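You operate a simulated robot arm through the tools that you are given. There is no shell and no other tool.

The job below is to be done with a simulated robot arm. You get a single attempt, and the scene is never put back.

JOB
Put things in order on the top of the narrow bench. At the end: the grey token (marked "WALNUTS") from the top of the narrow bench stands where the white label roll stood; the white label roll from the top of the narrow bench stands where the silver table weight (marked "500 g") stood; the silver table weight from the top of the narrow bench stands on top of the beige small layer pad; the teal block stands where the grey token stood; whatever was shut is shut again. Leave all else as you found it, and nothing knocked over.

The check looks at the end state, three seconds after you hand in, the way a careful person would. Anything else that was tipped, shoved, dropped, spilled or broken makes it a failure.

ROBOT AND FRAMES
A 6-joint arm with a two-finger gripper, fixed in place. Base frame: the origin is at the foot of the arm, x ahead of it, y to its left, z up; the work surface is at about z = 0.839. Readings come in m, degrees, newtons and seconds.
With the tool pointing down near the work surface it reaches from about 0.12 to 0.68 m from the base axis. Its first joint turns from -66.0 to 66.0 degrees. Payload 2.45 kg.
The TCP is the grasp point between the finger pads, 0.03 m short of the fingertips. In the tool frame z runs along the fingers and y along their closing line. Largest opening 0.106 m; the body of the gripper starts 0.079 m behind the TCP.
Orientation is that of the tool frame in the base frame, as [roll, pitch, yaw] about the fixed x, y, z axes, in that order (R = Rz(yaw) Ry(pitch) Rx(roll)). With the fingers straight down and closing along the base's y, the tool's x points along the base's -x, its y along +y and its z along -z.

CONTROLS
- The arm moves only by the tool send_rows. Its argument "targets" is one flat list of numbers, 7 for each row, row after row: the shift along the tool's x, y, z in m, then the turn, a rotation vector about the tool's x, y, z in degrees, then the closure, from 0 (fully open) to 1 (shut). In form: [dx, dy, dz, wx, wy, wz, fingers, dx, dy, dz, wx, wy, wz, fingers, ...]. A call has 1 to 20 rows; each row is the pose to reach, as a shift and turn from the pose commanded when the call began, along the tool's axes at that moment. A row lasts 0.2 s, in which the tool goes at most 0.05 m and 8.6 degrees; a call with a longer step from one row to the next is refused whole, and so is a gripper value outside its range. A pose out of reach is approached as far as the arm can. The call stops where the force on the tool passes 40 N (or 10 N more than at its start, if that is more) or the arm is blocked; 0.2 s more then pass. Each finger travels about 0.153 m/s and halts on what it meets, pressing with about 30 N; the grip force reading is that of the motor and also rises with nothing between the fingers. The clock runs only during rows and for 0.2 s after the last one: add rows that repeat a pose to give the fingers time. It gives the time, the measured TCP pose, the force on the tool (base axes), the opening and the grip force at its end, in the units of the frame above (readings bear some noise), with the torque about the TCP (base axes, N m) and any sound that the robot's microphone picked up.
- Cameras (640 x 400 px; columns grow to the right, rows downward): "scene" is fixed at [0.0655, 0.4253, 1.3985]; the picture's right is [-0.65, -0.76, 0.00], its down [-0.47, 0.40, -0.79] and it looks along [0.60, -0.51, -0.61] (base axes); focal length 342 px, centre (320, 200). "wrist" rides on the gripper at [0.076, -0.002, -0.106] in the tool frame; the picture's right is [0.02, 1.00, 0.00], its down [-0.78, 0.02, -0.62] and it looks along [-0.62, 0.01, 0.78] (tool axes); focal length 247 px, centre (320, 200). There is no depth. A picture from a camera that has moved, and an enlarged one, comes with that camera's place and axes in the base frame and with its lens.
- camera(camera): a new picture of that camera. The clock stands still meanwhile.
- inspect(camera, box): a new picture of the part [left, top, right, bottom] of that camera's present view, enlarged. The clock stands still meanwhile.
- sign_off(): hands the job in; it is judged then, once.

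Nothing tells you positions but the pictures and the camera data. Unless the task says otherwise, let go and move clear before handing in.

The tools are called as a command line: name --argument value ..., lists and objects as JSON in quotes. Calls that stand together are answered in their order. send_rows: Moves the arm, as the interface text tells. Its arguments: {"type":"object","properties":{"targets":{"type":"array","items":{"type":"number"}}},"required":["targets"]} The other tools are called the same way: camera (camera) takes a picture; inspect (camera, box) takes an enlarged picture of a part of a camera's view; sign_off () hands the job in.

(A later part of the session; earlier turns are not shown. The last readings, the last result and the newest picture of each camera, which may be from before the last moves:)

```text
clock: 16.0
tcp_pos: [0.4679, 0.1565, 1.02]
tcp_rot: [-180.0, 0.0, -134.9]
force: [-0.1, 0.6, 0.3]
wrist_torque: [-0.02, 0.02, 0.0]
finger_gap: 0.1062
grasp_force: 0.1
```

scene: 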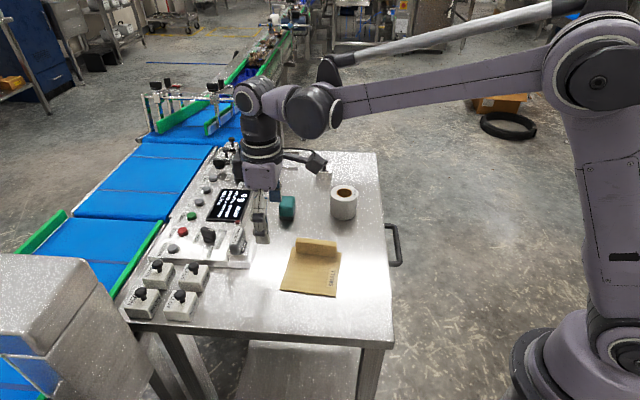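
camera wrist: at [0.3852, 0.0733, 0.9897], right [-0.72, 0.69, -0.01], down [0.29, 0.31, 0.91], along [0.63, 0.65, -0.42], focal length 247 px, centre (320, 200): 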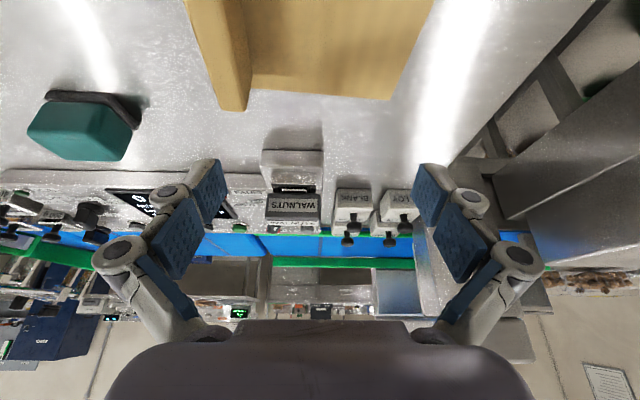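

The wrist is vertical and high. Now I'll yaw so that the fingers close along the (0.7, 0.7) sides of the weight, and travel toward it.

send_rows --targets '[0.00411, -0.02112, 0, 0, 0, 8.18, 0, 0.00822, -0.04224, 0, 0, 0, 16.36, 0, 0.01233, -0.06335, 0, 0, 0, 24.54, 0, 0.01644, -0.08447, 0, 0, 0, 32.72, 0, 0.02055, -0.10559, 0, 0, 0, 40.9, 0, 0.02465, -0.12671, 0, 0, 0, 49.08, 0, 0.02876, -0.14783, 0, 0, 0, 57.26, 0, 0.03287, -0.16895, 0, 0, 0, 65.44, 0, 0.03698, -0.19006, 0, 0, 0, 73.62, 0, 0.04109, -0.21118, 0, 0, 0, 81.8, 0, 0.0452, -0.2323, 0, 0, 0, 90, 0, 0.0452, -0.2323, 0, 0, 0, 90, 0]'

camera --camera "wrist"

inspect --camera "wrist" --box '[270, 190, 370, 252]'

```text
clock: 18.6
tcp_pos: [0.5981, -0.0423, 1.0192]
tcp_rot: [-180.0, 0.0, 134.8]
force: [-0.4, -0.8, 0.0]
wrist_torque: [0.04, -0.02, 0.0]
finger_gap: 0.1059
grasp_force: 0.1
```

```text
taken
camera wrist: at [0.5425, 0.012, 1.1248], right [0.69, 0.72, 0.0], down [0.56, -0.54, 0.62], along [0.45, -0.43, -0.78], focal length 247 px, centre (320, 200)
```

wrist: 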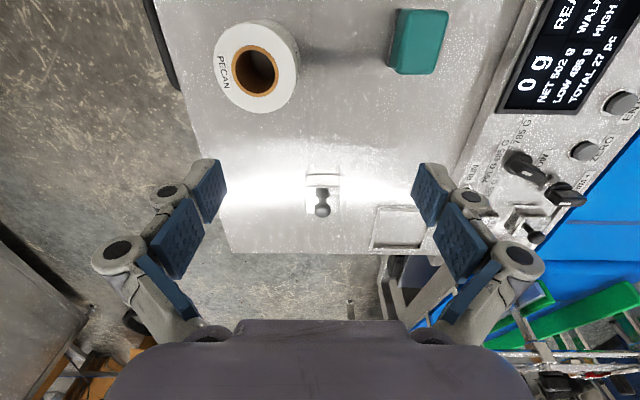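

```text
6.40 times, centred on (320, 221) of wrist
camera zoom: at [0.5425, 0.012, 1.1248], right [0.69, 0.72, 0.0], down [0.56, -0.54, 0.62], along [0.45, -0.43, -0.78], focal length 1581 px, centre (320, 66)
```

zoom: 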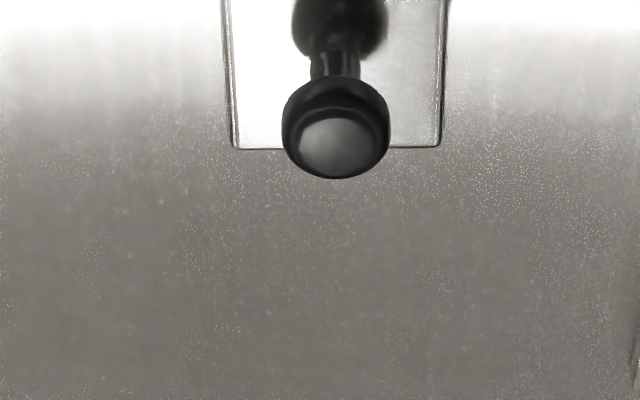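

inspect --camera "wrist" --box '[280, 155, 360, 225]'

inspect --camera "wrist" --box '[200, 10, 310, 130]'

inspect --camera "wrist" --box '[370, 0, 470, 85]'

```text
5.71 times, centred on (320, 190) of wrist
camera zoom: at [0.5425, 0.012, 1.1248], right [0.69, 0.72, 0.0], down [0.56, -0.54, 0.62], along [0.45, -0.43, -0.78], focal length 1411 px, centre (320, 257)
```

zoom: 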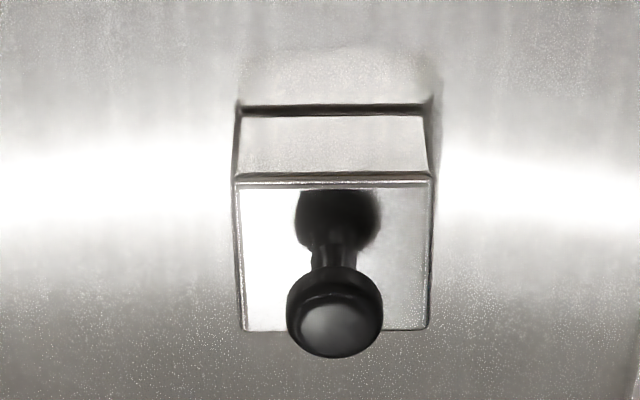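

```text
3.33 times, centred on (255, 70) of wrist
camera zoom: at [0.5425, 0.012, 1.1248], right [0.69, 0.72, 0.0], down [0.56, -0.54, 0.62], along [0.45, -0.43, -0.78], focal length 823 px, centre (537, 633)
```

zoom: 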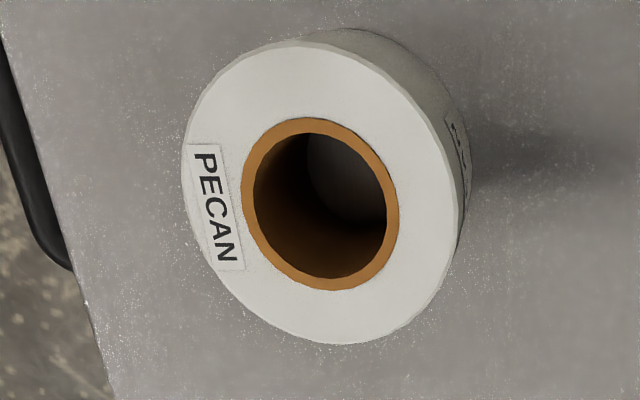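

```text
4.71 times, centred on (420, 42) of wrist
camera zoom: at [0.5425, 0.012, 1.1248], right [0.69, 0.72, 0.0], down [0.56, -0.54, 0.62], along [0.45, -0.43, -0.78], focal length 1162 px, centre (-151, 941)
```

zoom: 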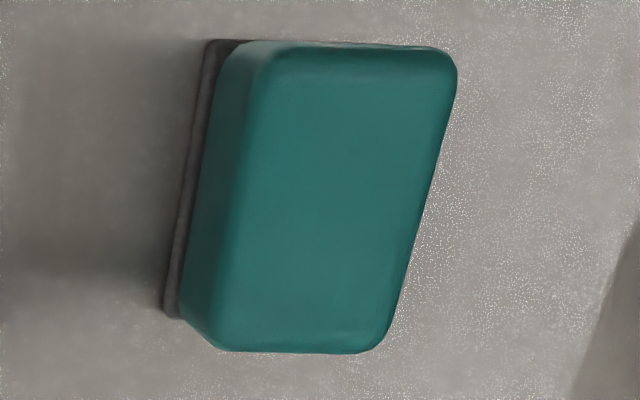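

The weight's centre measures (0.692, −0.128) with sides aligned at about 46°. I'll tilt 25° outward to a pre-grasp point 9 cm back along the tool axis and check the reach there.

send_rows --targets '[-0.0197, 0.0013, 0.0152, -0.06, -6.25, -0.28, 0, -0.0394, 0.0027, 0.0303, -0.12, -12.5, -0.55, 0.1, -0.059, 0.004, 0.0455, -0.18, -18.75, -0.83, 0.2, -0.0787, 0.0053, 0.0606, -0.24, -25, -1.1, 0.2, -0.0787, 0.0053, 0.0606, -0.24, -25, -1.1, 0.2]'

camera --camera "wrist"

inspect --camera "wrist" --box '[270, 150, 370, 220]'

camera --camera "scene"

```text
clock: 19.8
tcp_pos: [0.6577, -0.0925, 0.9591]
tcp_rot: [180.0, 25.1, 136.1]
force: [0.1, 0.0, -0.5]
wrist_torque: [-0.02, -0.01, 0.01]
finger_gap: 0.0845
grasp_force: 0.0
```

```text
taken
camera wrist: at [0.5746, -0.0134, 1.0226], right [0.68, 0.73, -0.01], down [0.33, -0.3, 0.89], along [0.65, -0.61, -0.45], focal length 247 px, centre (320, 200)
```

wrist: 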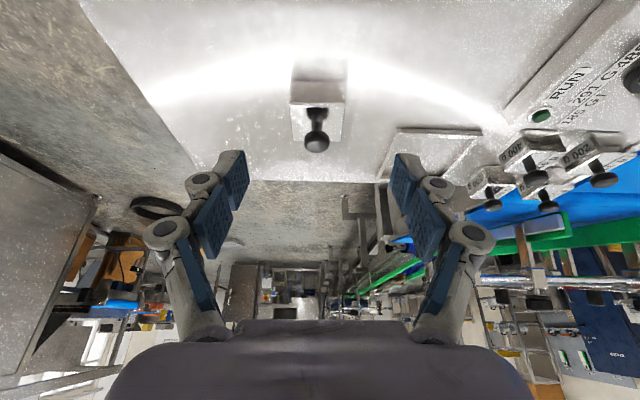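

```text
5.71 times, centred on (320, 185) of wrist
camera zoom: at [0.5746, -0.0134, 1.0226], right [0.68, 0.73, -0.01], down [0.33, -0.3, 0.89], along [0.65, -0.61, -0.45], focal length 1411 px, centre (320, 286)
```

zoom: 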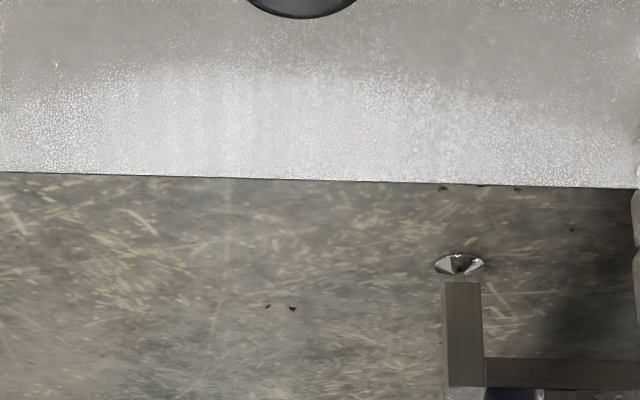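

```text
taken
```

scene: 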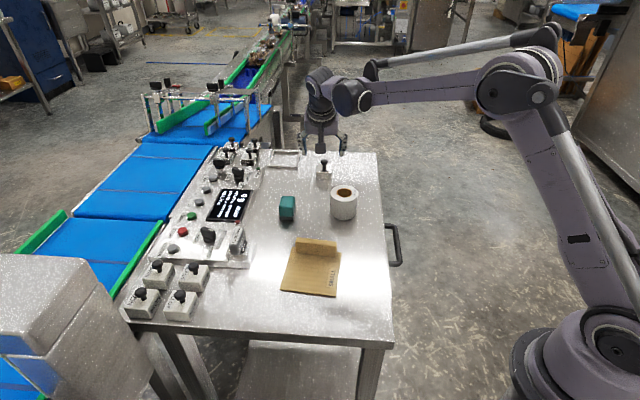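

The reach is fine and the weight is centred between the fingers. I'll slide down along the tool axis to the grasp point with the fingers still open.

send_rows --targets '[0, -0.0008, 0.03, 0, 0, 0, 0.2, 0, -0.0016, 0.055, 0, 0, 0, 0.2, 0, -0.0016, 0.075, 0, 0, 0, 0.2, 0, -0.0016, 0.085, 0, 0, 0, 0.2, 0, -0.0016, 0.09, 0, 0, 0, 0.2, 0, -0.0016, 0.09, 0, 0, 0, 0.2]'

camera --camera "wrist"

inspect --camera "scene" --box '[270, 130, 390, 205]'

```text
clock: 21.2
tcp_pos: [0.6851, -0.1213, 0.8773]
tcp_rot: [-180.0, 25.0, 136.2]
force: [-0.4, 0.1, -0.4]
wrist_torque: [0.01, 0.01, -0.02]
finger_gap: 0.085
grasp_force: 0.0
```

```text
taken
camera wrist: at [0.6005, -0.0422, 0.9407], right [0.68, 0.73, -0.01], down [0.33, -0.3, 0.89], along [0.65, -0.61, -0.45], focal length 247 px, centre (320, 200)
```

wrist: 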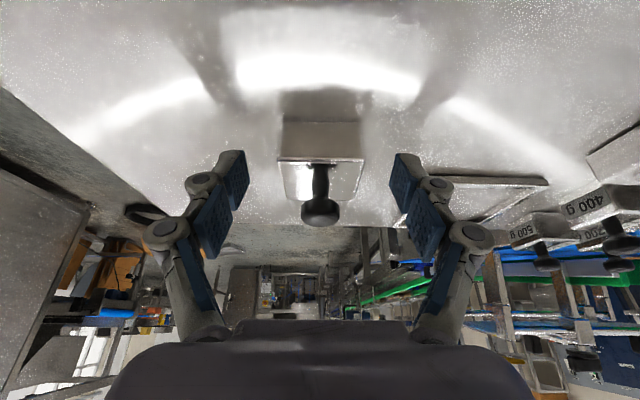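

```text
5.33 times, centred on (330, 168) of scene
camera zoom: at [0.0655, 0.4253, 1.3985], right [-0.65, -0.76, 0.0], down [-0.47, 0.4, -0.79], along [0.6, -0.51, -0.61], focal length 1827 px, centre (267, 373)
```

zoom: 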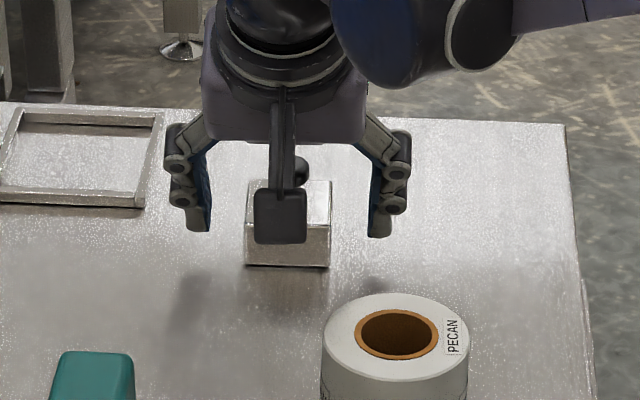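

The fingers straddle the weight symmetrically with no contact. I'll close on it now.

send_rows --targets '[0, 0, 0, 0, 0, 0, 0.4, 0, 0, 0, 0, 0, 0, 0.6, 0, 0, 0, 0, 0, 0, 0.8, 0, 0, 0, 0, 0, 0, 0.8]'

camera --camera "wrist"

```text
clock: 22.2
tcp_pos: [0.6838, -0.1207, 0.8778]
tcp_rot: [180.0, 25.1, 136.2]
force: [1.0, 0.6, 3.8]
wrist_torque: [-0.04, 0.07, 0.08]
finger_gap: 0.0467
grasp_force: 30.4
```

```text
taken
camera wrist: at [0.6005, -0.0419, 0.941], right [0.68, 0.73, -0.01], down [0.33, -0.3, 0.89], along [0.65, -0.61, -0.45], focal length 247 px, centre (320, 200)
```

wrist: 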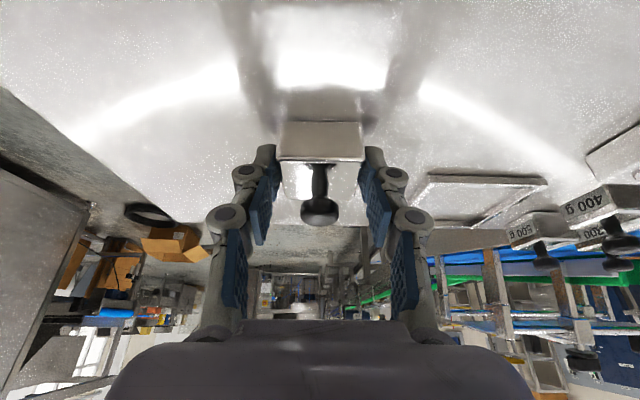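

The weight is gripped (gap 47 mm, 30 N). I'll lift it straight up.

send_rows --targets '[-0.0042, 0, -0.0091, 0, 0, 0, 0.8, -0.0127, 0, -0.0272, 0, 0, 0, 0.8, -0.0254, 0, -0.0544, 0, 0, 0, 0.8, -0.038, 0, -0.0816, 0, 0, 0, 0.8, -0.0507, 0, -0.1088, 0, 0, 0, 0.8, -0.0507, 0, -0.1088, 0, 0, 0, 0.8]'

camera --camera "wrist"

inspect --camera "scene" --box '[270, 80, 390, 205]'

```text
clock: 23.6
tcp_pos: [0.6844, -0.121, 0.9977]
tcp_rot: [-180.0, 24.9, 136.0]
force: [-0.2, 0.3, -5.5]
wrist_torque: [0.04, 0.0, 0.01]
finger_gap: 0.0465
grasp_force: 29.5
```

```text
taken
camera wrist: at [0.5996, -0.0421, 1.0612], right [0.68, 0.73, -0.01], down [0.33, -0.3, 0.89], along [0.65, -0.61, -0.45], focal length 247 px, centre (320, 200)
```

wrist: 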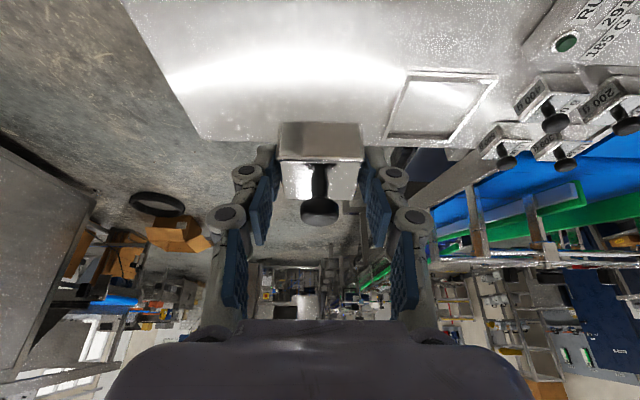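

```text
3.20 times, centred on (330, 142) of scene
camera zoom: at [0.0656, 0.4253, 1.3985], right [-0.65, -0.76, 0.0], down [-0.47, 0.4, -0.79], along [0.6, -0.51, -0.61], focal length 1096 px, centre (288, 384)
```

zoom: 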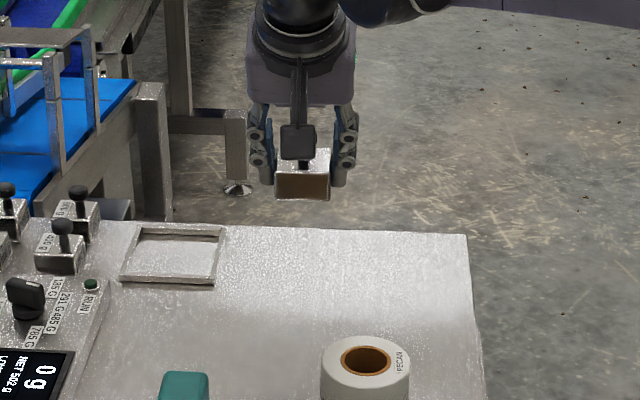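

The weight is secure and level (about 5.5 N). I'll carry it at this height over to the beige pad's flat area.

send_rows --targets '[0.0167, 0.0005, -0.0078, 0, 0, 0, 0.8, 0.0501, 0.0014, -0.0234, 0, 0, 0, 0.8, 0.0868, 0.0024, -0.0405, 0, 0, 0, 0.8, 0.1268, 0.0035, -0.0592, 0, 0, 0, 0.8, 0.1669, 0.0046, -0.0779, 0, 0, 0, 0.8, 0.207, 0.0057, -0.0965, 0, 0, 0, 0.8, 0.247, 0.0068, -0.1152, 0, 0, 0, 0.8, 0.2837, 0.0078, -0.1323, 0, 0, 0, 0.8, 0.3171, 0.0087, -0.1479, 0, 0, 0, 0.8, 0.3338, 0.0092, -0.1557, 0, 0, 0, 0.8, 0.3338, 0.0092, -0.1557, 0, 0, 0, 0.8]'

camera --camera "wrist"

camera --camera "scene"

```text
clock: 26.0
tcp_pos: [0.4254, 0.1418, 0.999]
tcp_rot: [180.0, 25.0, 136.1]
force: [0.7, -0.3, -5.3]
wrist_torque: [0.06, 0.04, 0.04]
finger_gap: 0.047
grasp_force: 30.1
```

```text
taken
camera wrist: at [0.3406, 0.2206, 1.0614], right [0.68, 0.73, -0.01], down [0.33, -0.3, 0.89], along [0.65, -0.61, -0.45], focal length 247 px, centre (320, 200)
```

wrist: 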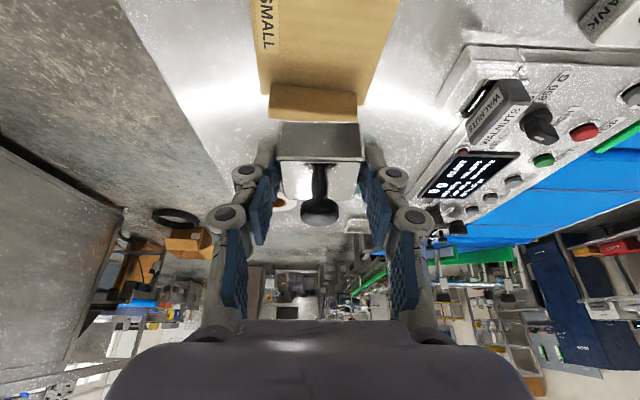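

```text
taken
```

scene: 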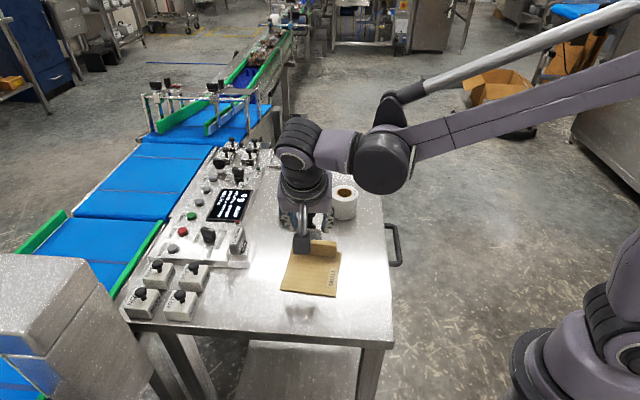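

The weight hovers over the flat part of the pad, clear of the raised wall. I'll lower it to about 1 cm above the pad.

send_rows --targets '[0.0106, 0, 0.0227, 0, 0, 0, 0.8, 0.0232, 0, 0.0498, 0, 0, 0, 0.8, 0.0338, 0, 0.0725, 0, 0, 0, 0.8, 0.0423, 0, 0.0906, 0, 0, 0, 0.8, 0.0465, 0, 0.0997, 0, 0, 0, 0.8, 0.0465, 0, 0.0997, 0, 0, 0, 0.8]'

inspect --camera "scene" --box '[260, 210, 360, 310]'

camera --camera "wrist"

```text
clock: 27.4
tcp_pos: [0.4253, 0.1415, 0.8868]
tcp_rot: [179.9, 25.0, 136.1]
force: [-0.6, 1.0, -5.4]
wrist_torque: [0.1, 0.04, 0.0]
finger_gap: 0.0467
grasp_force: 30.2
```

```text
4.00 times, centred on (310, 260) of scene
camera zoom: at [0.0655, 0.4253, 1.3985], right [-0.65, -0.76, 0.0], down [-0.47, 0.4, -0.79], along [0.6, -0.51, -0.61], focal length 1370 px, centre (360, -40)
```

zoom: 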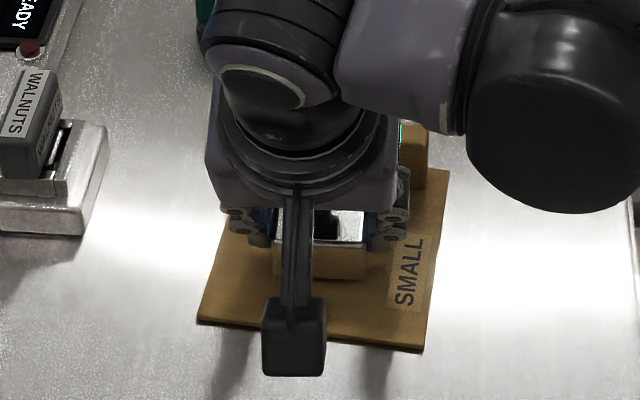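

```text
taken
camera wrist: at [0.3418, 0.2213, 0.9506], right [0.68, 0.73, -0.01], down [0.33, -0.3, 0.89], along [0.65, -0.61, -0.45], focal length 247 px, centre (320, 200)
```

wrist: 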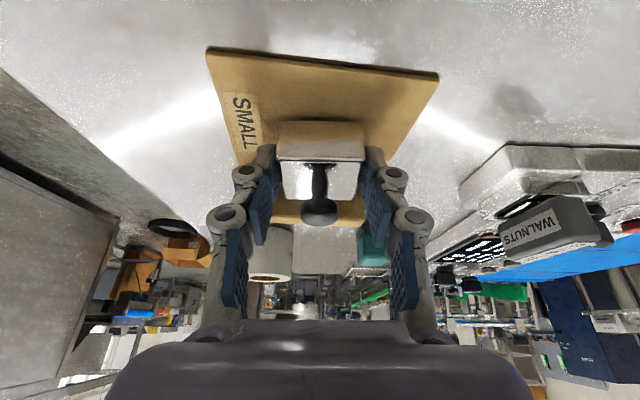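

About a centimetre above the table level, no contact yet. I'll lower in small steps and watch the force.

send_rows --targets '[0.0004, 0, 0.0009, 0, 0, 0, 0.8, 0.0008, 0, 0.0018, 0, 0, 0, 0.8, 0.0008, 0, 0.0018, 0, 0, 0, 0.8]'

```text
clock: 28.2
tcp_pos: [0.4264, 0.1417, 0.885]
tcp_rot: [179.9, 25.0, 136.1]
force: [-0.8, 0.8, -5.1]
wrist_torque: [0.05, 0.04, 0.0]
finger_gap: 0.0467
grasp_force: 29.9
```

send_rows --targets '[0.0004, 0, 0.0009, 0, 0, 0, 0.8, 0.0008, 0, 0.0018, 0, 0, 0, 0.8, 0.0008, 0, 0.0018, 0, 0, 0, 0.8]'

```text
clock: 29.0
tcp_pos: [0.425, 0.1419, 0.8821]
tcp_rot: [-180.0, 25.1, 136.2]
force: [-0.1, 0.3, -5.3]
wrist_torque: [0.03, 0.05, -0.01]
finger_gap: 0.0469
grasp_force: 29.7
```

Still carrying the full weight, so no contact yet. I'll lower another small step.

send_rows --targets '[0.0004, 0, 0.0009, 0, 0, 0, 0.8, 0.0006, 0, 0.0014, 0, 0, 0, 0.8, 0.0006, 0, 0.0014, 0, 0, 0, 0.8]'

```text
clock: 29.8
tcp_pos: [0.4249, 0.1419, 0.8819]
tcp_rot: [-179.9, 25.0, 136.1]
force: [0.0, -0.4, -1.5]
wrist_torque: [-0.06, 0.0, 0.0]
finger_gap: 0.0467
grasp_force: 30.1
```

The pad is now taking most of the weight. I'll open the fingers and check.

send_rows --targets '[0.0001, 0, 0.0003, 0, 0, 0, 0.8, 0.0001, 0, 0.0003, 0, 0, 0, 0.5, 0.0001, 0, 0.0003, 0, 0, 0, 0.25, 0.0001, 0, 0.0003, 0, 0, 0, 0.25]'

camera --camera "wrist"

```text
clock: 30.8
tcp_pos: [0.4249, 0.1398, 0.8817]
tcp_rot: [-179.9, 25.0, 136.1]
force: [0.4, -0.5, 0.0]
wrist_torque: [0.02, 0.0, 0.01]
finger_gap: 0.0795
grasp_force: 0.1
```

```text
taken
camera wrist: at [0.3415, 0.2204, 0.9447], right [0.68, 0.73, -0.01], down [0.33, -0.3, 0.89], along [0.65, -0.61, -0.45], focal length 247 px, centre (320, 200)
```

wrist: 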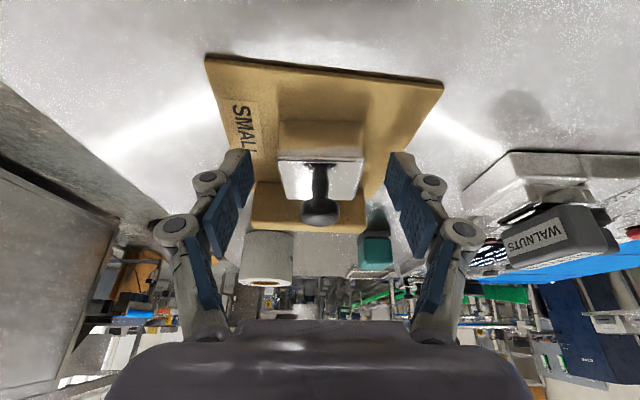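

The weight stands on the pad and the fingers are clear. I'll back off along the tool axis and view the result.

send_rows --targets '[0, 0, -0.015, 0, 0, 0, 0.25, 0, 0, -0.045, 0, 0, 0, 0.25, 0, 0, -0.085, 0, 0, 0, 0.2, 0, 0, -0.125, 0, 0, 0, 0.1, 0, 0, -0.125, 0, 0, 0, 0]'

camera --camera "wrist"

camera --camera "scene"

```text
clock: 32.0
tcp_pos: [0.3879, 0.1787, 0.9945]
tcp_rot: [-180.0, 24.9, 136.1]
force: [-0.2, -0.5, -0.1]
wrist_torque: [-0.01, 0.01, 0.02]
finger_gap: 0.1061
grasp_force: 0.0
```

```text
taken
camera wrist: at [0.3051, 0.2569, 1.0582], right [0.68, 0.73, -0.01], down [0.33, -0.3, 0.89], along [0.65, -0.61, -0.45], focal length 247 px, centre (320, 200)
```

wrist: 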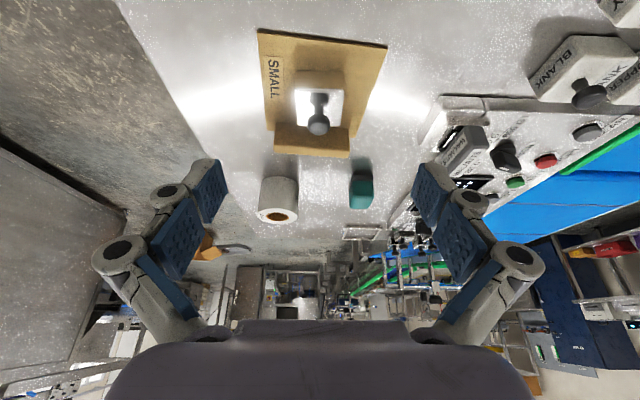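

```text
taken
```

scene: 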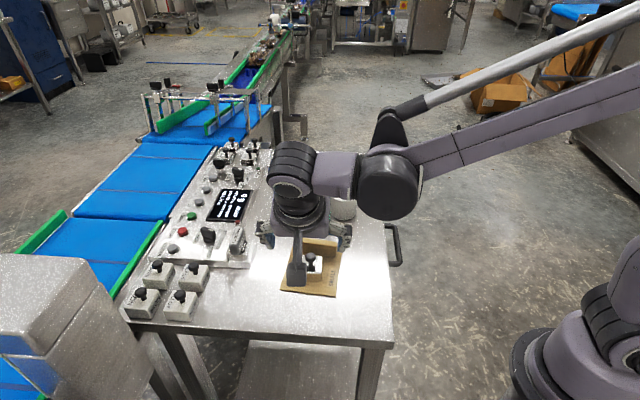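

The weight stands on the pad. Next is the label roll near (0.537, −0.057); I'll keep this same tilt, since its destination needs it, and move to a pre-grasp point.

send_rows --targets '[-0.0192, -0.0067, 0.0116, 0, 0, 0, 0, -0.0574, -0.02, 0.0347, 0, 0, 0, 0, -0.0957, -0.0333, 0.0578, 0, 0, 0, 0, -0.134, -0.0467, 0.0809, 0, 0, 0, 0, -0.1723, -0.06, 0.104, 0, 0, 0, 0, -0.1915, -0.0667, 0.1156, 0, 0, 0, 0, -0.1915, -0.0667, 0.1156, 0, 0, 0, 0]'

camera --camera "wrist"

inspect --camera "wrist" --box '[260, 70, 380, 190]'

inspect --camera "scene" --box '[250, 220, 410, 320]'

```text
clock: 33.6
tcp_pos: [0.503, -0.0273, 0.9737]
tcp_rot: [180.0, 25.0, 136.1]
force: [-0.2, -0.3, 0.5]
wrist_torque: [0.01, 0.0, -0.01]
finger_gap: 0.1061
grasp_force: 0.0
```

```text
taken
camera wrist: at [0.4196, 0.0532, 1.0352], right [0.68, 0.73, -0.01], down [0.33, -0.3, 0.89], along [0.65, -0.61, -0.45], focal length 247 px, centre (320, 200)
```

wrist: 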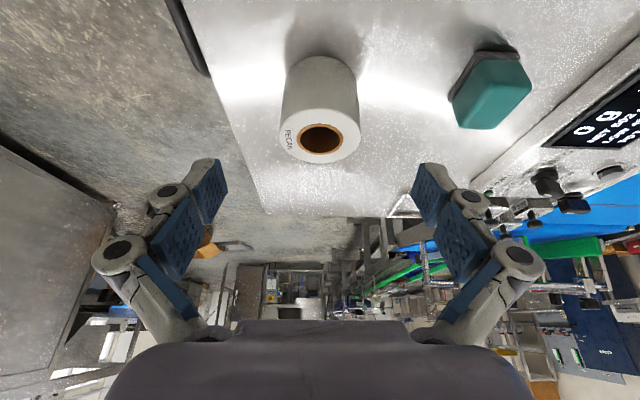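

```text
3.33 times, centred on (320, 130) of wrist
camera zoom: at [0.4196, 0.0532, 1.0352], right [0.68, 0.73, -0.01], down [0.33, -0.3, 0.89], along [0.65, -0.61, -0.45], focal length 823 px, centre (320, 433)
```

zoom: 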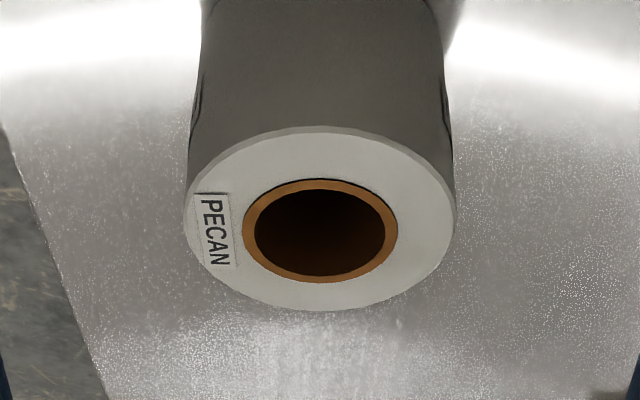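

```text
4.00 times, centred on (330, 270) of scene
camera zoom: at [0.0655, 0.4253, 1.3985], right [-0.65, -0.76, 0.0], down [-0.47, 0.4, -0.79], along [0.6, -0.51, -0.61], focal length 1370 px, centre (280, -80)
```

zoom: 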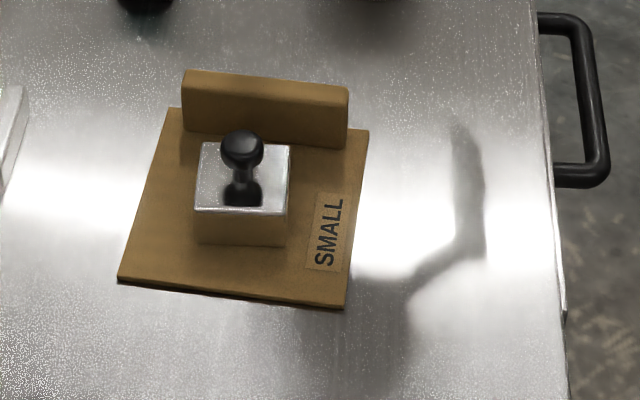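

The roll sits straight ahead between the open fingers, about 53 mm forward of the TCP. I'll slide down along the tool axis around it.

send_rows --targets '[-0.0012, 0.0002, 0.03, 0, 0, 0, 0, -0.0025, 0.0005, 0.06, 0, 0, 0, 0, -0.0035, 0.0005, 0.085, 0, 0, 0, 0, -0.0041, 0.0005, 0.098, 0, 0, 0, 0, -0.0041, 0.0005, 0.1019, 0, 0, 0, 0, -0.0041, 0.0005, 0.1019, 0, 0, 0, 0]'

camera --camera "wrist"

inspect --camera "scene" --box '[270, 150, 410, 250]'

```text
clock: 35.0
tcp_pos: [0.5362, -0.0557, 0.881]
tcp_rot: [-179.9, 25.0, 136.1]
force: [0.6, 0.1, -0.2]
wrist_torque: [0.02, -0.02, 0.03]
finger_gap: 0.1063
grasp_force: 0.1
```

```text
taken
camera wrist: at [0.4526, 0.023, 0.9441], right [0.68, 0.73, -0.01], down [0.33, -0.3, 0.89], along [0.65, -0.61, -0.45], focal length 247 px, centre (320, 200)
```

wrist: 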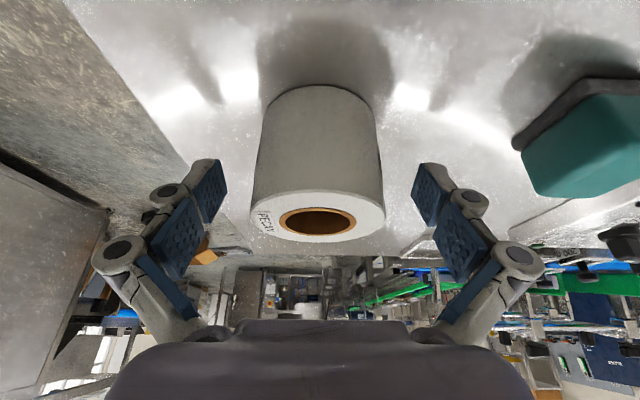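

```text
4.00 times, centred on (340, 200) of scene
camera zoom: at [0.0655, 0.4253, 1.3985], right [-0.65, -0.76, 0.0], down [-0.47, 0.4, -0.79], along [0.6, -0.51, -0.61], focal length 1370 px, centre (240, 200)
```

zoom: 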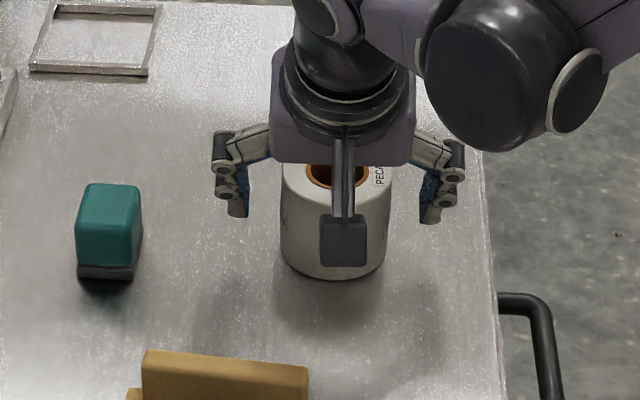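

The roll is centred between the fingers. I'll close on it.

send_rows --targets '[0, 0, 0, 0, 0, 0, 0.2, 0, 0, 0, 0, 0, 0, 0.4, 0, 0, 0, 0, 0, 0, 0.6, 0, 0, 0, 0, 0, 0, 0.6]'

camera --camera "wrist"

```text
clock: 36.0
tcp_pos: [0.5367, -0.0568, 0.8809]
tcp_rot: [180.0, 25.0, 136.1]
force: [-0.5, 0.0, 3.5]
wrist_torque: [-0.14, 0.1, -0.05]
finger_gap: 0.0673
grasp_force: 30.0
```

```text
taken
camera wrist: at [0.4524, 0.0231, 0.9444], right [0.68, 0.73, -0.01], down [0.33, -0.3, 0.89], along [0.65, -0.61, -0.45], focal length 247 px, centre (320, 200)
```

wrist: 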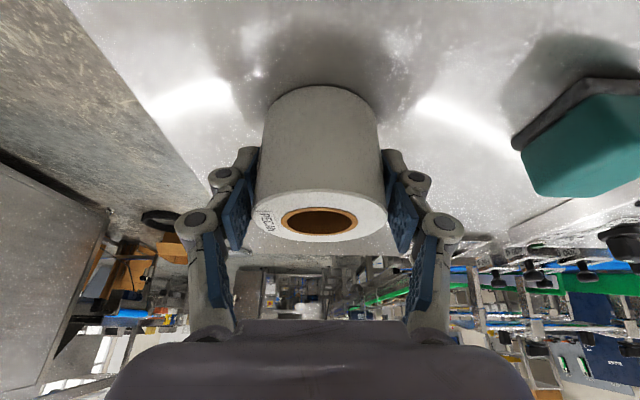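

The roll is gripped (67 mm gap, 30 N). I'll lift it straight up 7 cm.

send_rows --targets '[-0.0042, 0, -0.0091, 0, 0, 0, 0.6, -0.0127, 0, -0.0272, 0, 0, 0, 0.6, -0.0211, 0, -0.0453, 0, 0, 0, 0.6, -0.0296, 0, -0.0634, 0, 0, 0, 0.6, -0.0296, 0, -0.0634, 0, 0, 0, 0.6]'

camera --camera "wrist"

inspect --camera "scene" --box '[270, 130, 410, 230]'

```text
clock: 37.2
tcp_pos: [0.5358, -0.0581, 0.9494]
tcp_rot: [-179.9, 25.0, 136.1]
force: [-0.2, -0.2, -0.9]
wrist_torque: [-0.01, 0.01, 0.0]
finger_gap: 0.0674
grasp_force: 29.6
```

```text
taken
camera wrist: at [0.4513, 0.0217, 1.014], right [0.68, 0.73, -0.01], down [0.33, -0.3, 0.89], along [0.65, -0.61, -0.45], focal length 247 px, centre (320, 200)
```

wrist: 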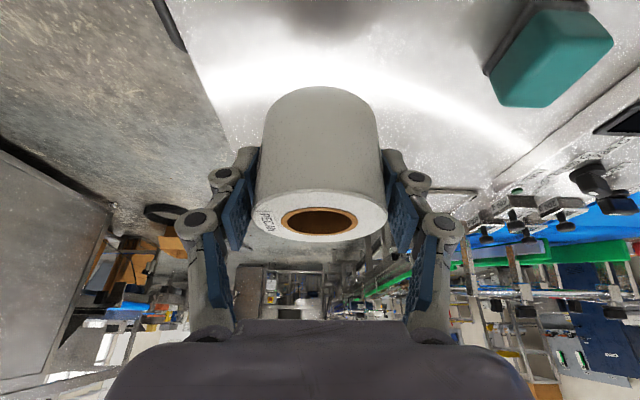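

```text
4.00 times, centred on (340, 180) of scene
camera zoom: at [0.0655, 0.4253, 1.3985], right [-0.65, -0.76, 0.0], down [-0.47, 0.4, -0.79], along [0.6, -0.51, -0.61], focal length 1370 px, centre (240, 280)
```

zoom: 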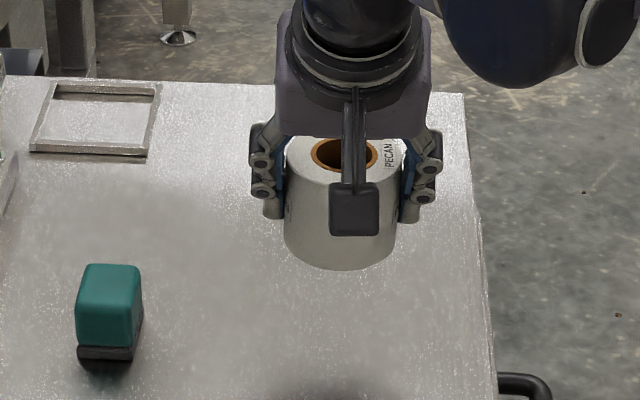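

The roll is lifted cleanly and level. I'll carry it to above the weight's old spot.

send_rows --targets '[-0.0143, 0.0057, 0.0067, 0, 0, 0, 0.6, -0.0428, 0.0171, 0.02, 0, 0, 0, 0.6, -0.0742, 0.0297, 0.0346, 0, 0, 0, 0.6, -0.1055, 0.0423, 0.0492, 0, 0, 0, 0.6, -0.1312, 0.0525, 0.0612, 0, 0, 0, 0.6, -0.1426, 0.0571, 0.0665, 0, 0, 0, 0.6, -0.1426, 0.0571, 0.0665, 0, 0, 0, 0.6]'

camera --camera "wrist"

inspect --camera "scene" --box '[250, 110, 390, 210]'

```text
clock: 38.8
tcp_pos: [0.6893, -0.1255, 0.9489]
tcp_rot: [-179.9, 24.9, 136.1]
force: [-0.5, 0.9, -0.6]
wrist_torque: [-0.01, 0.03, 0.03]
finger_gap: 0.0672
grasp_force: 30.3
```

```text
taken
camera wrist: at [0.6044, -0.046, 1.0134], right [0.68, 0.73, -0.01], down [0.33, -0.3, 0.89], along [0.65, -0.61, -0.45], focal length 247 px, centre (320, 200)
```

wrist: 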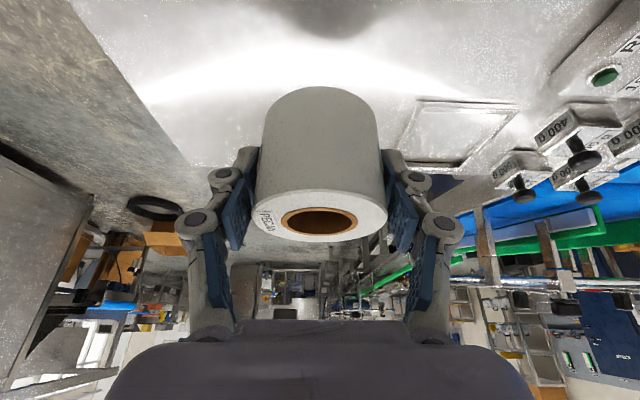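

```text
4.00 times, centred on (320, 160) of scene
camera zoom: at [0.0655, 0.4253, 1.3985], right [-0.65, -0.76, 0.0], down [-0.47, 0.4, -0.79], along [0.6, -0.51, -0.61], focal length 1370 px, centre (320, 360)
```

zoom: 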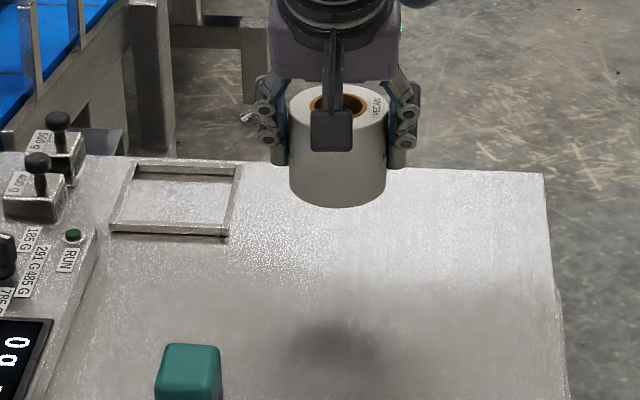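

I'm over the spot where the weight stood. I'll lower the roll to a few millimetres above the bench.

send_rows --targets '[0.0085, 0, 0.0181, 0, 0, 0, 0.6, 0.0169, 0, 0.0363, 0, 0, 0, 0.6, 0.0228, 0, 0.0489, 0, 0, 0, 0.6, 0.0271, 0, 0.058, 0, 0, 0, 0.6, 0.0271, 0, 0.058, 0, 0, 0, 0.6]'

inspect --camera "scene" --box '[250, 110, 390, 210]'

```text
clock: 40.0
tcp_pos: [0.689, -0.1227, 0.8859]
tcp_rot: [179.9, 25.0, 136.0]
force: [-0.7, 1.1, -1.3]
wrist_torque: [0.0, 0.04, 0.0]
finger_gap: 0.0672
grasp_force: 30.1
```

```text
4.00 times, centred on (320, 160) of scene
camera zoom: at [0.0655, 0.4253, 1.3985], right [-0.65, -0.76, 0.0], down [-0.47, 0.4, -0.79], along [0.6, -0.51, -0.61], focal length 1370 px, centre (320, 360)
```

zoom: 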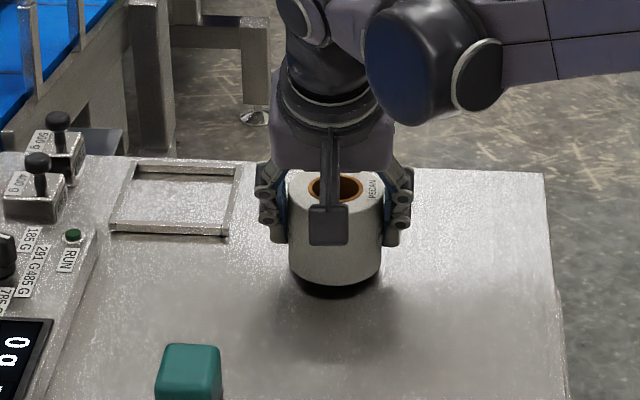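

About 6 mm to go. I'll lower slowly to just above contact and watch the force.

send_rows --targets '[0.0006, 0, 0.0014, 0, 0, 0, 0.6, 0.0013, 0, 0.0027, 0, 0, 0, 0.6, 0.0019, 0, 0.0041, 0, 0, 0, 0.6, 0.0019, 0, 0.0041, 0, 0, 0, 0.6]'

```text
clock: 41.0
tcp_pos: [0.6896, -0.124, 0.8816]
tcp_rot: [-179.9, 25.0, 136.1]
force: [0.6, -0.2, -1.5]
wrist_torque: [0.0, -0.03, 0.01]
finger_gap: 0.0669
grasp_force: 29.6
```

send_rows --targets '[0.0004, 0, 0.0009, 0, 0, 0, 0.6, 0.0006, 0, 0.0014, 0, 0, 0, 0.6, 0.0006, 0, 0.0014, 0, 0, 0, 0.6]'

```text
clock: 41.8
tcp_pos: [0.6888, -0.1231, 0.8824]
tcp_rot: [-180.0, 25.1, 136.2]
force: [-3.9, 1.3, 16.6]
wrist_torque: [0.01, 0.4, -0.03]
finger_gap: 0.0669
grasp_force: 29.7
```

Contact with the bench (about 17 N). I'll ease up slightly and then open the fingers.

send_rows --targets '[-0.0003, 0, -0.0008, 0, 0, 0, 0.6, -0.0003, 0, -0.0008, 0, 0, 0, 0.6, -0.0003, 0, -0.0008, 0, 0, 0, 0.4, -0.0003, 0, -0.0008, 0, 0, 0, 0.2, -0.0003, 0, -0.0008, 0, 0, 0, 0, -0.0003, 0, -0.0008, 0, 0, 0, 0]'

camera --camera "wrist"

inspect --camera "scene" --box '[250, 110, 390, 210]'

```text
clock: 43.2
tcp_pos: [0.6891, -0.1248, 0.8818]
tcp_rot: [-180.0, 24.9, 136.0]
force: [0.2, -0.1, -0.5]
wrist_torque: [0.02, 0.01, 0.0]
finger_gap: 0.1059
grasp_force: 0.1
```

```text
taken
camera wrist: at [0.6045, -0.0451, 0.9442], right [0.68, 0.73, -0.01], down [0.33, -0.3, 0.89], along [0.65, -0.61, -0.45], focal length 247 px, centre (320, 200)
```

wrist: 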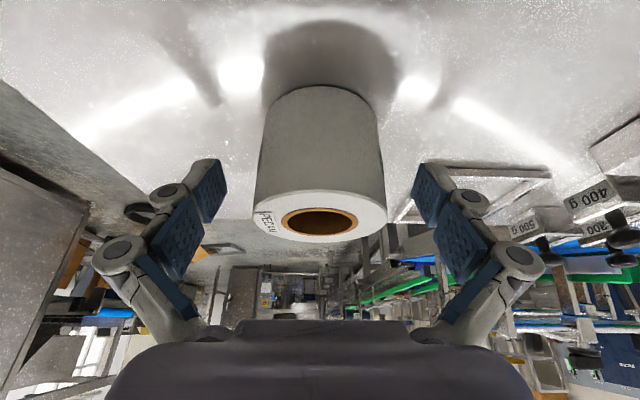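

```text
4.00 times, centred on (320, 160) of scene
camera zoom: at [0.0655, 0.4253, 1.3985], right [-0.65, -0.76, 0.0], down [-0.47, 0.4, -0.79], along [0.6, -0.51, -0.61], focal length 1370 px, centre (320, 360)
```

zoom: 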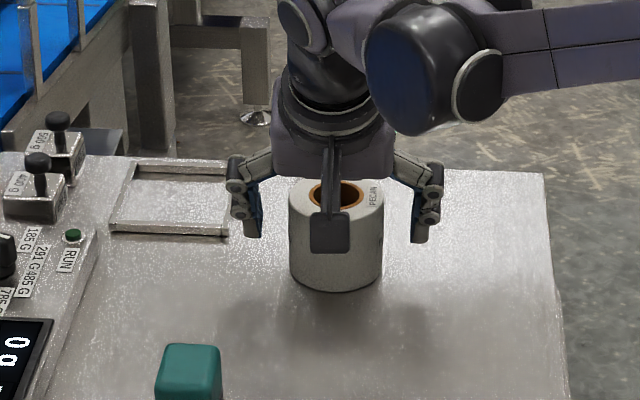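

The roll stands upright where the weight was. I'll back out along the tool axis, rise, and bring the tool back to vertical.

send_rows --targets '[0, 0, -0.02, 0, 0, 0, 0, 0, 0, -0.05, 0, 0, 0, 0, 0, 0, -0.09, 0, 0, 0, 0, 0.001, 0, -0.12, 0, 6.25, 0, 0, 0.003, -0.001, -0.135, 0, 12.5, 0, 0, 0.0059, -0.0019, -0.1439, 0, 18.75, 0, 0, 0.0059, -0.0019, -0.1439, 0, 25, 0, 0, 0.0059, -0.0019, -0.1439, 0, 25, 0, 0]'

camera --camera "scene"

inspect --camera "scene" --box '[250, 110, 390, 210]'

```text
clock: 45.0
tcp_pos: [0.6384, -0.079, 1.0088]
tcp_rot: [180.0, -0.1, 136.2]
force: [0.4, -0.8, 0.1]
wrist_torque: [0.03, 0.02, -0.02]
finger_gap: 0.106
grasp_force: 0.1
```

```text
taken
```

scene: 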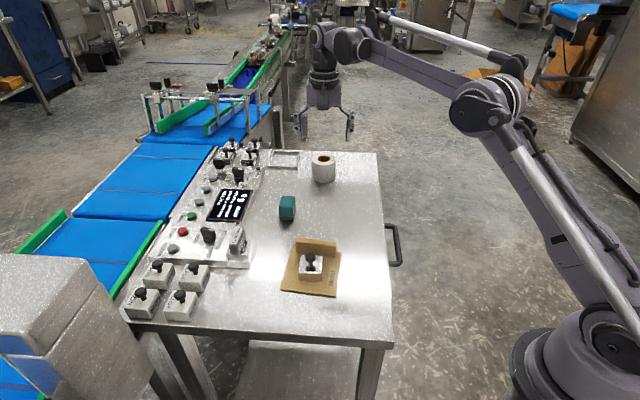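

```text
4.00 times, centred on (320, 160) of scene
camera zoom: at [0.0655, 0.4253, 1.3985], right [-0.65, -0.76, 0.0], down [-0.47, 0.4, -0.79], along [0.6, -0.51, -0.61], focal length 1370 px, centre (320, 360)
```

zoom: 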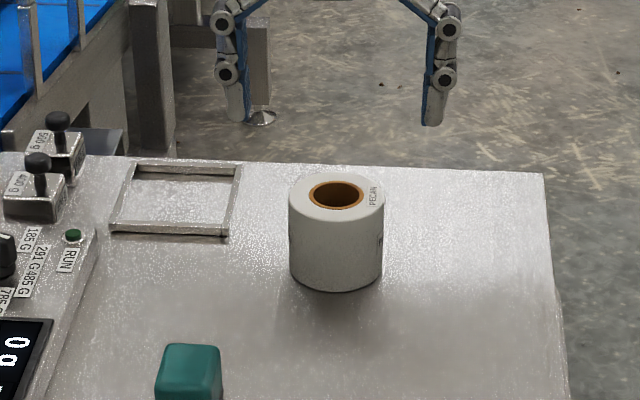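

The roll stands upright at the weight's former spot. Next I'll go above the token with the tool vertical, fingers set to close across its thickness.

send_rows --targets '[0.0183, 0.0118, 0, 0, 0, 0, 0, 0.0522, 0.0336, 0, 0, 0, 0, 0, 0.0887, 0.0572, 0, 0, 0, 0, 0, 0.1252, 0.0807, 0, 0, 0, 0, 0, 0.1618, 0.1042, 0, 0, 0, 0, 0, 0.1983, 0.1278, 0, 0, 0, 0, 0, 0.2348, 0.1513, 0, 0, 0, 0, 0, 0.2609, 0.1681, 0, 0, 0, 0, 0, 0.2609, 0.1681, 0, 0, 0, 0, 0]'

camera --camera "wrist"

inspect --camera "wrist" --box '[270, 80, 370, 160]'

```text
clock: 47.0
tcp_pos: [0.5688, 0.2218, 1.0104]
tcp_rot: [-180.0, 0.0, 136.0]
force: [0.3, -0.1, 1.0]
wrist_torque: [-0.03, 0.01, -0.01]
finger_gap: 0.106
grasp_force: 0.0
```

```text
taken
camera wrist: at [0.5114, 0.2753, 1.116], right [0.68, 0.74, 0.0], down [0.58, -0.53, 0.62], along [0.46, -0.42, -0.78], focal length 247 px, centre (320, 200)
```

wrist: 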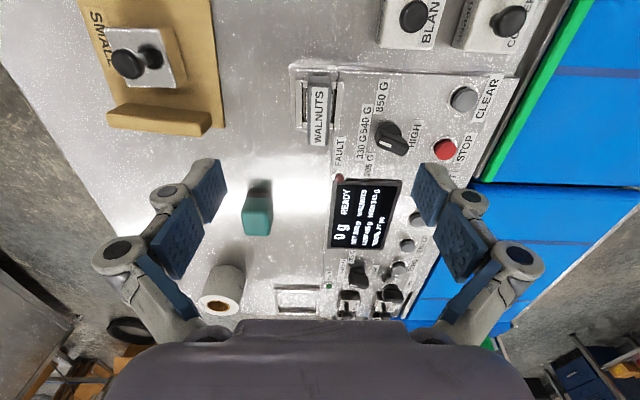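

```text
5.00 times, centred on (320, 120) of wrist
camera zoom: at [0.5114, 0.2753, 1.116], right [0.68, 0.74, 0.0], down [0.58, -0.53, 0.62], along [0.46, -0.42, -0.78], focal length 1235 px, centre (320, 600)
```

zoom: 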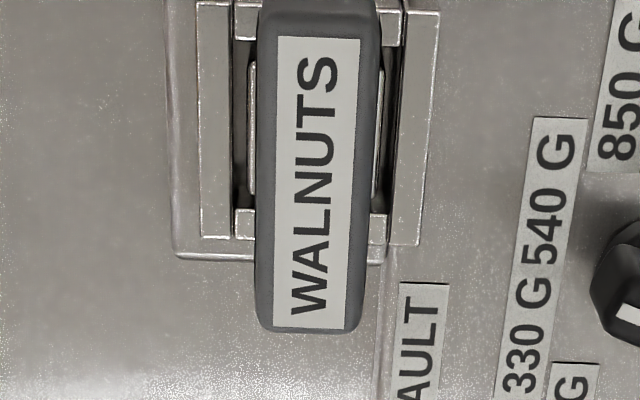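

From above I can see the token sits between two side bars inside a 45 mm square frame. I'll zoom in further from both cameras before gripping.

inspect --camera "wrist" --box '[290, 60, 350, 120]'

inspect --camera "scene" --box '[215, 222, 263, 262]'

inspect --camera "wrist" --box '[60, 0, 240, 140]'

```text
6.67 times, centred on (320, 90) of wrist
camera zoom: at [0.5114, 0.2753, 1.116], right [0.68, 0.74, 0.0], down [0.58, -0.53, 0.62], along [0.46, -0.42, -0.78], focal length 1646 px, centre (320, 933)
```

zoom: 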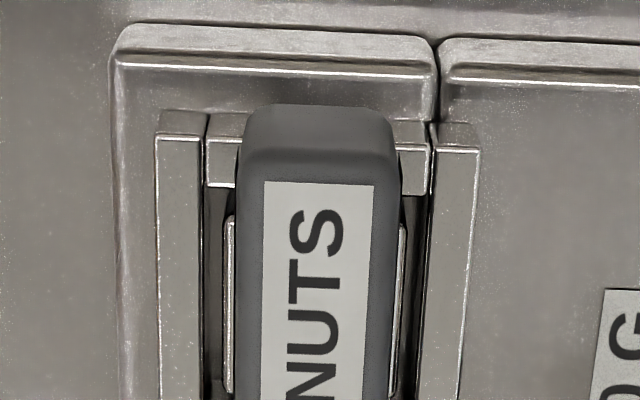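

```text
10.00 times, centred on (239, 242) of scene
camera zoom: at [0.0654, 0.4253, 1.3985], right [-0.65, -0.76, 0.0], down [-0.47, 0.4, -0.79], along [0.6, -0.51, -0.61], focal length 3425 px, centre (1130, -220)
```

zoom: 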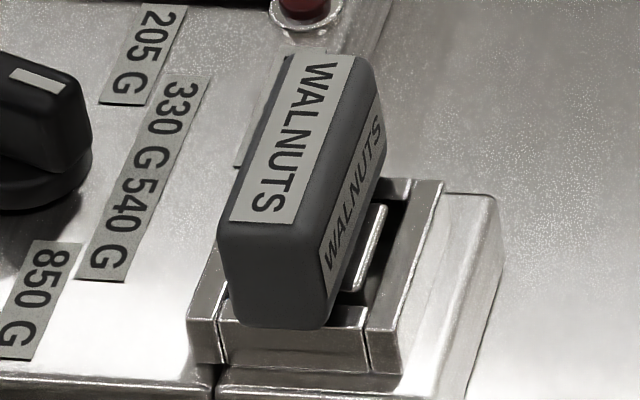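

```text
2.86 times, centred on (150, 70) of wrist
camera zoom: at [0.5114, 0.2753, 1.116], right [0.68, 0.74, 0.0], down [0.58, -0.53, 0.62], along [0.46, -0.42, -0.78], focal length 706 px, centre (806, 571)
```

zoom: 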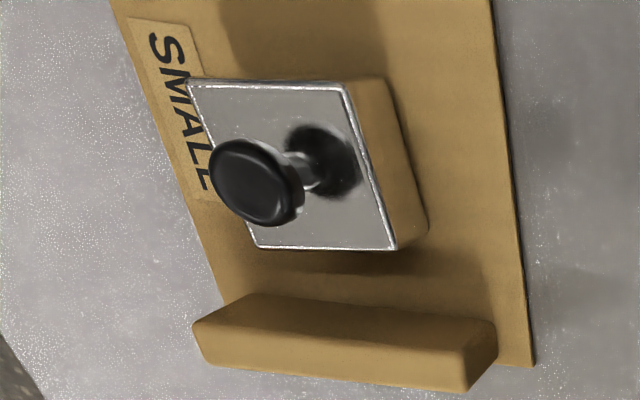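

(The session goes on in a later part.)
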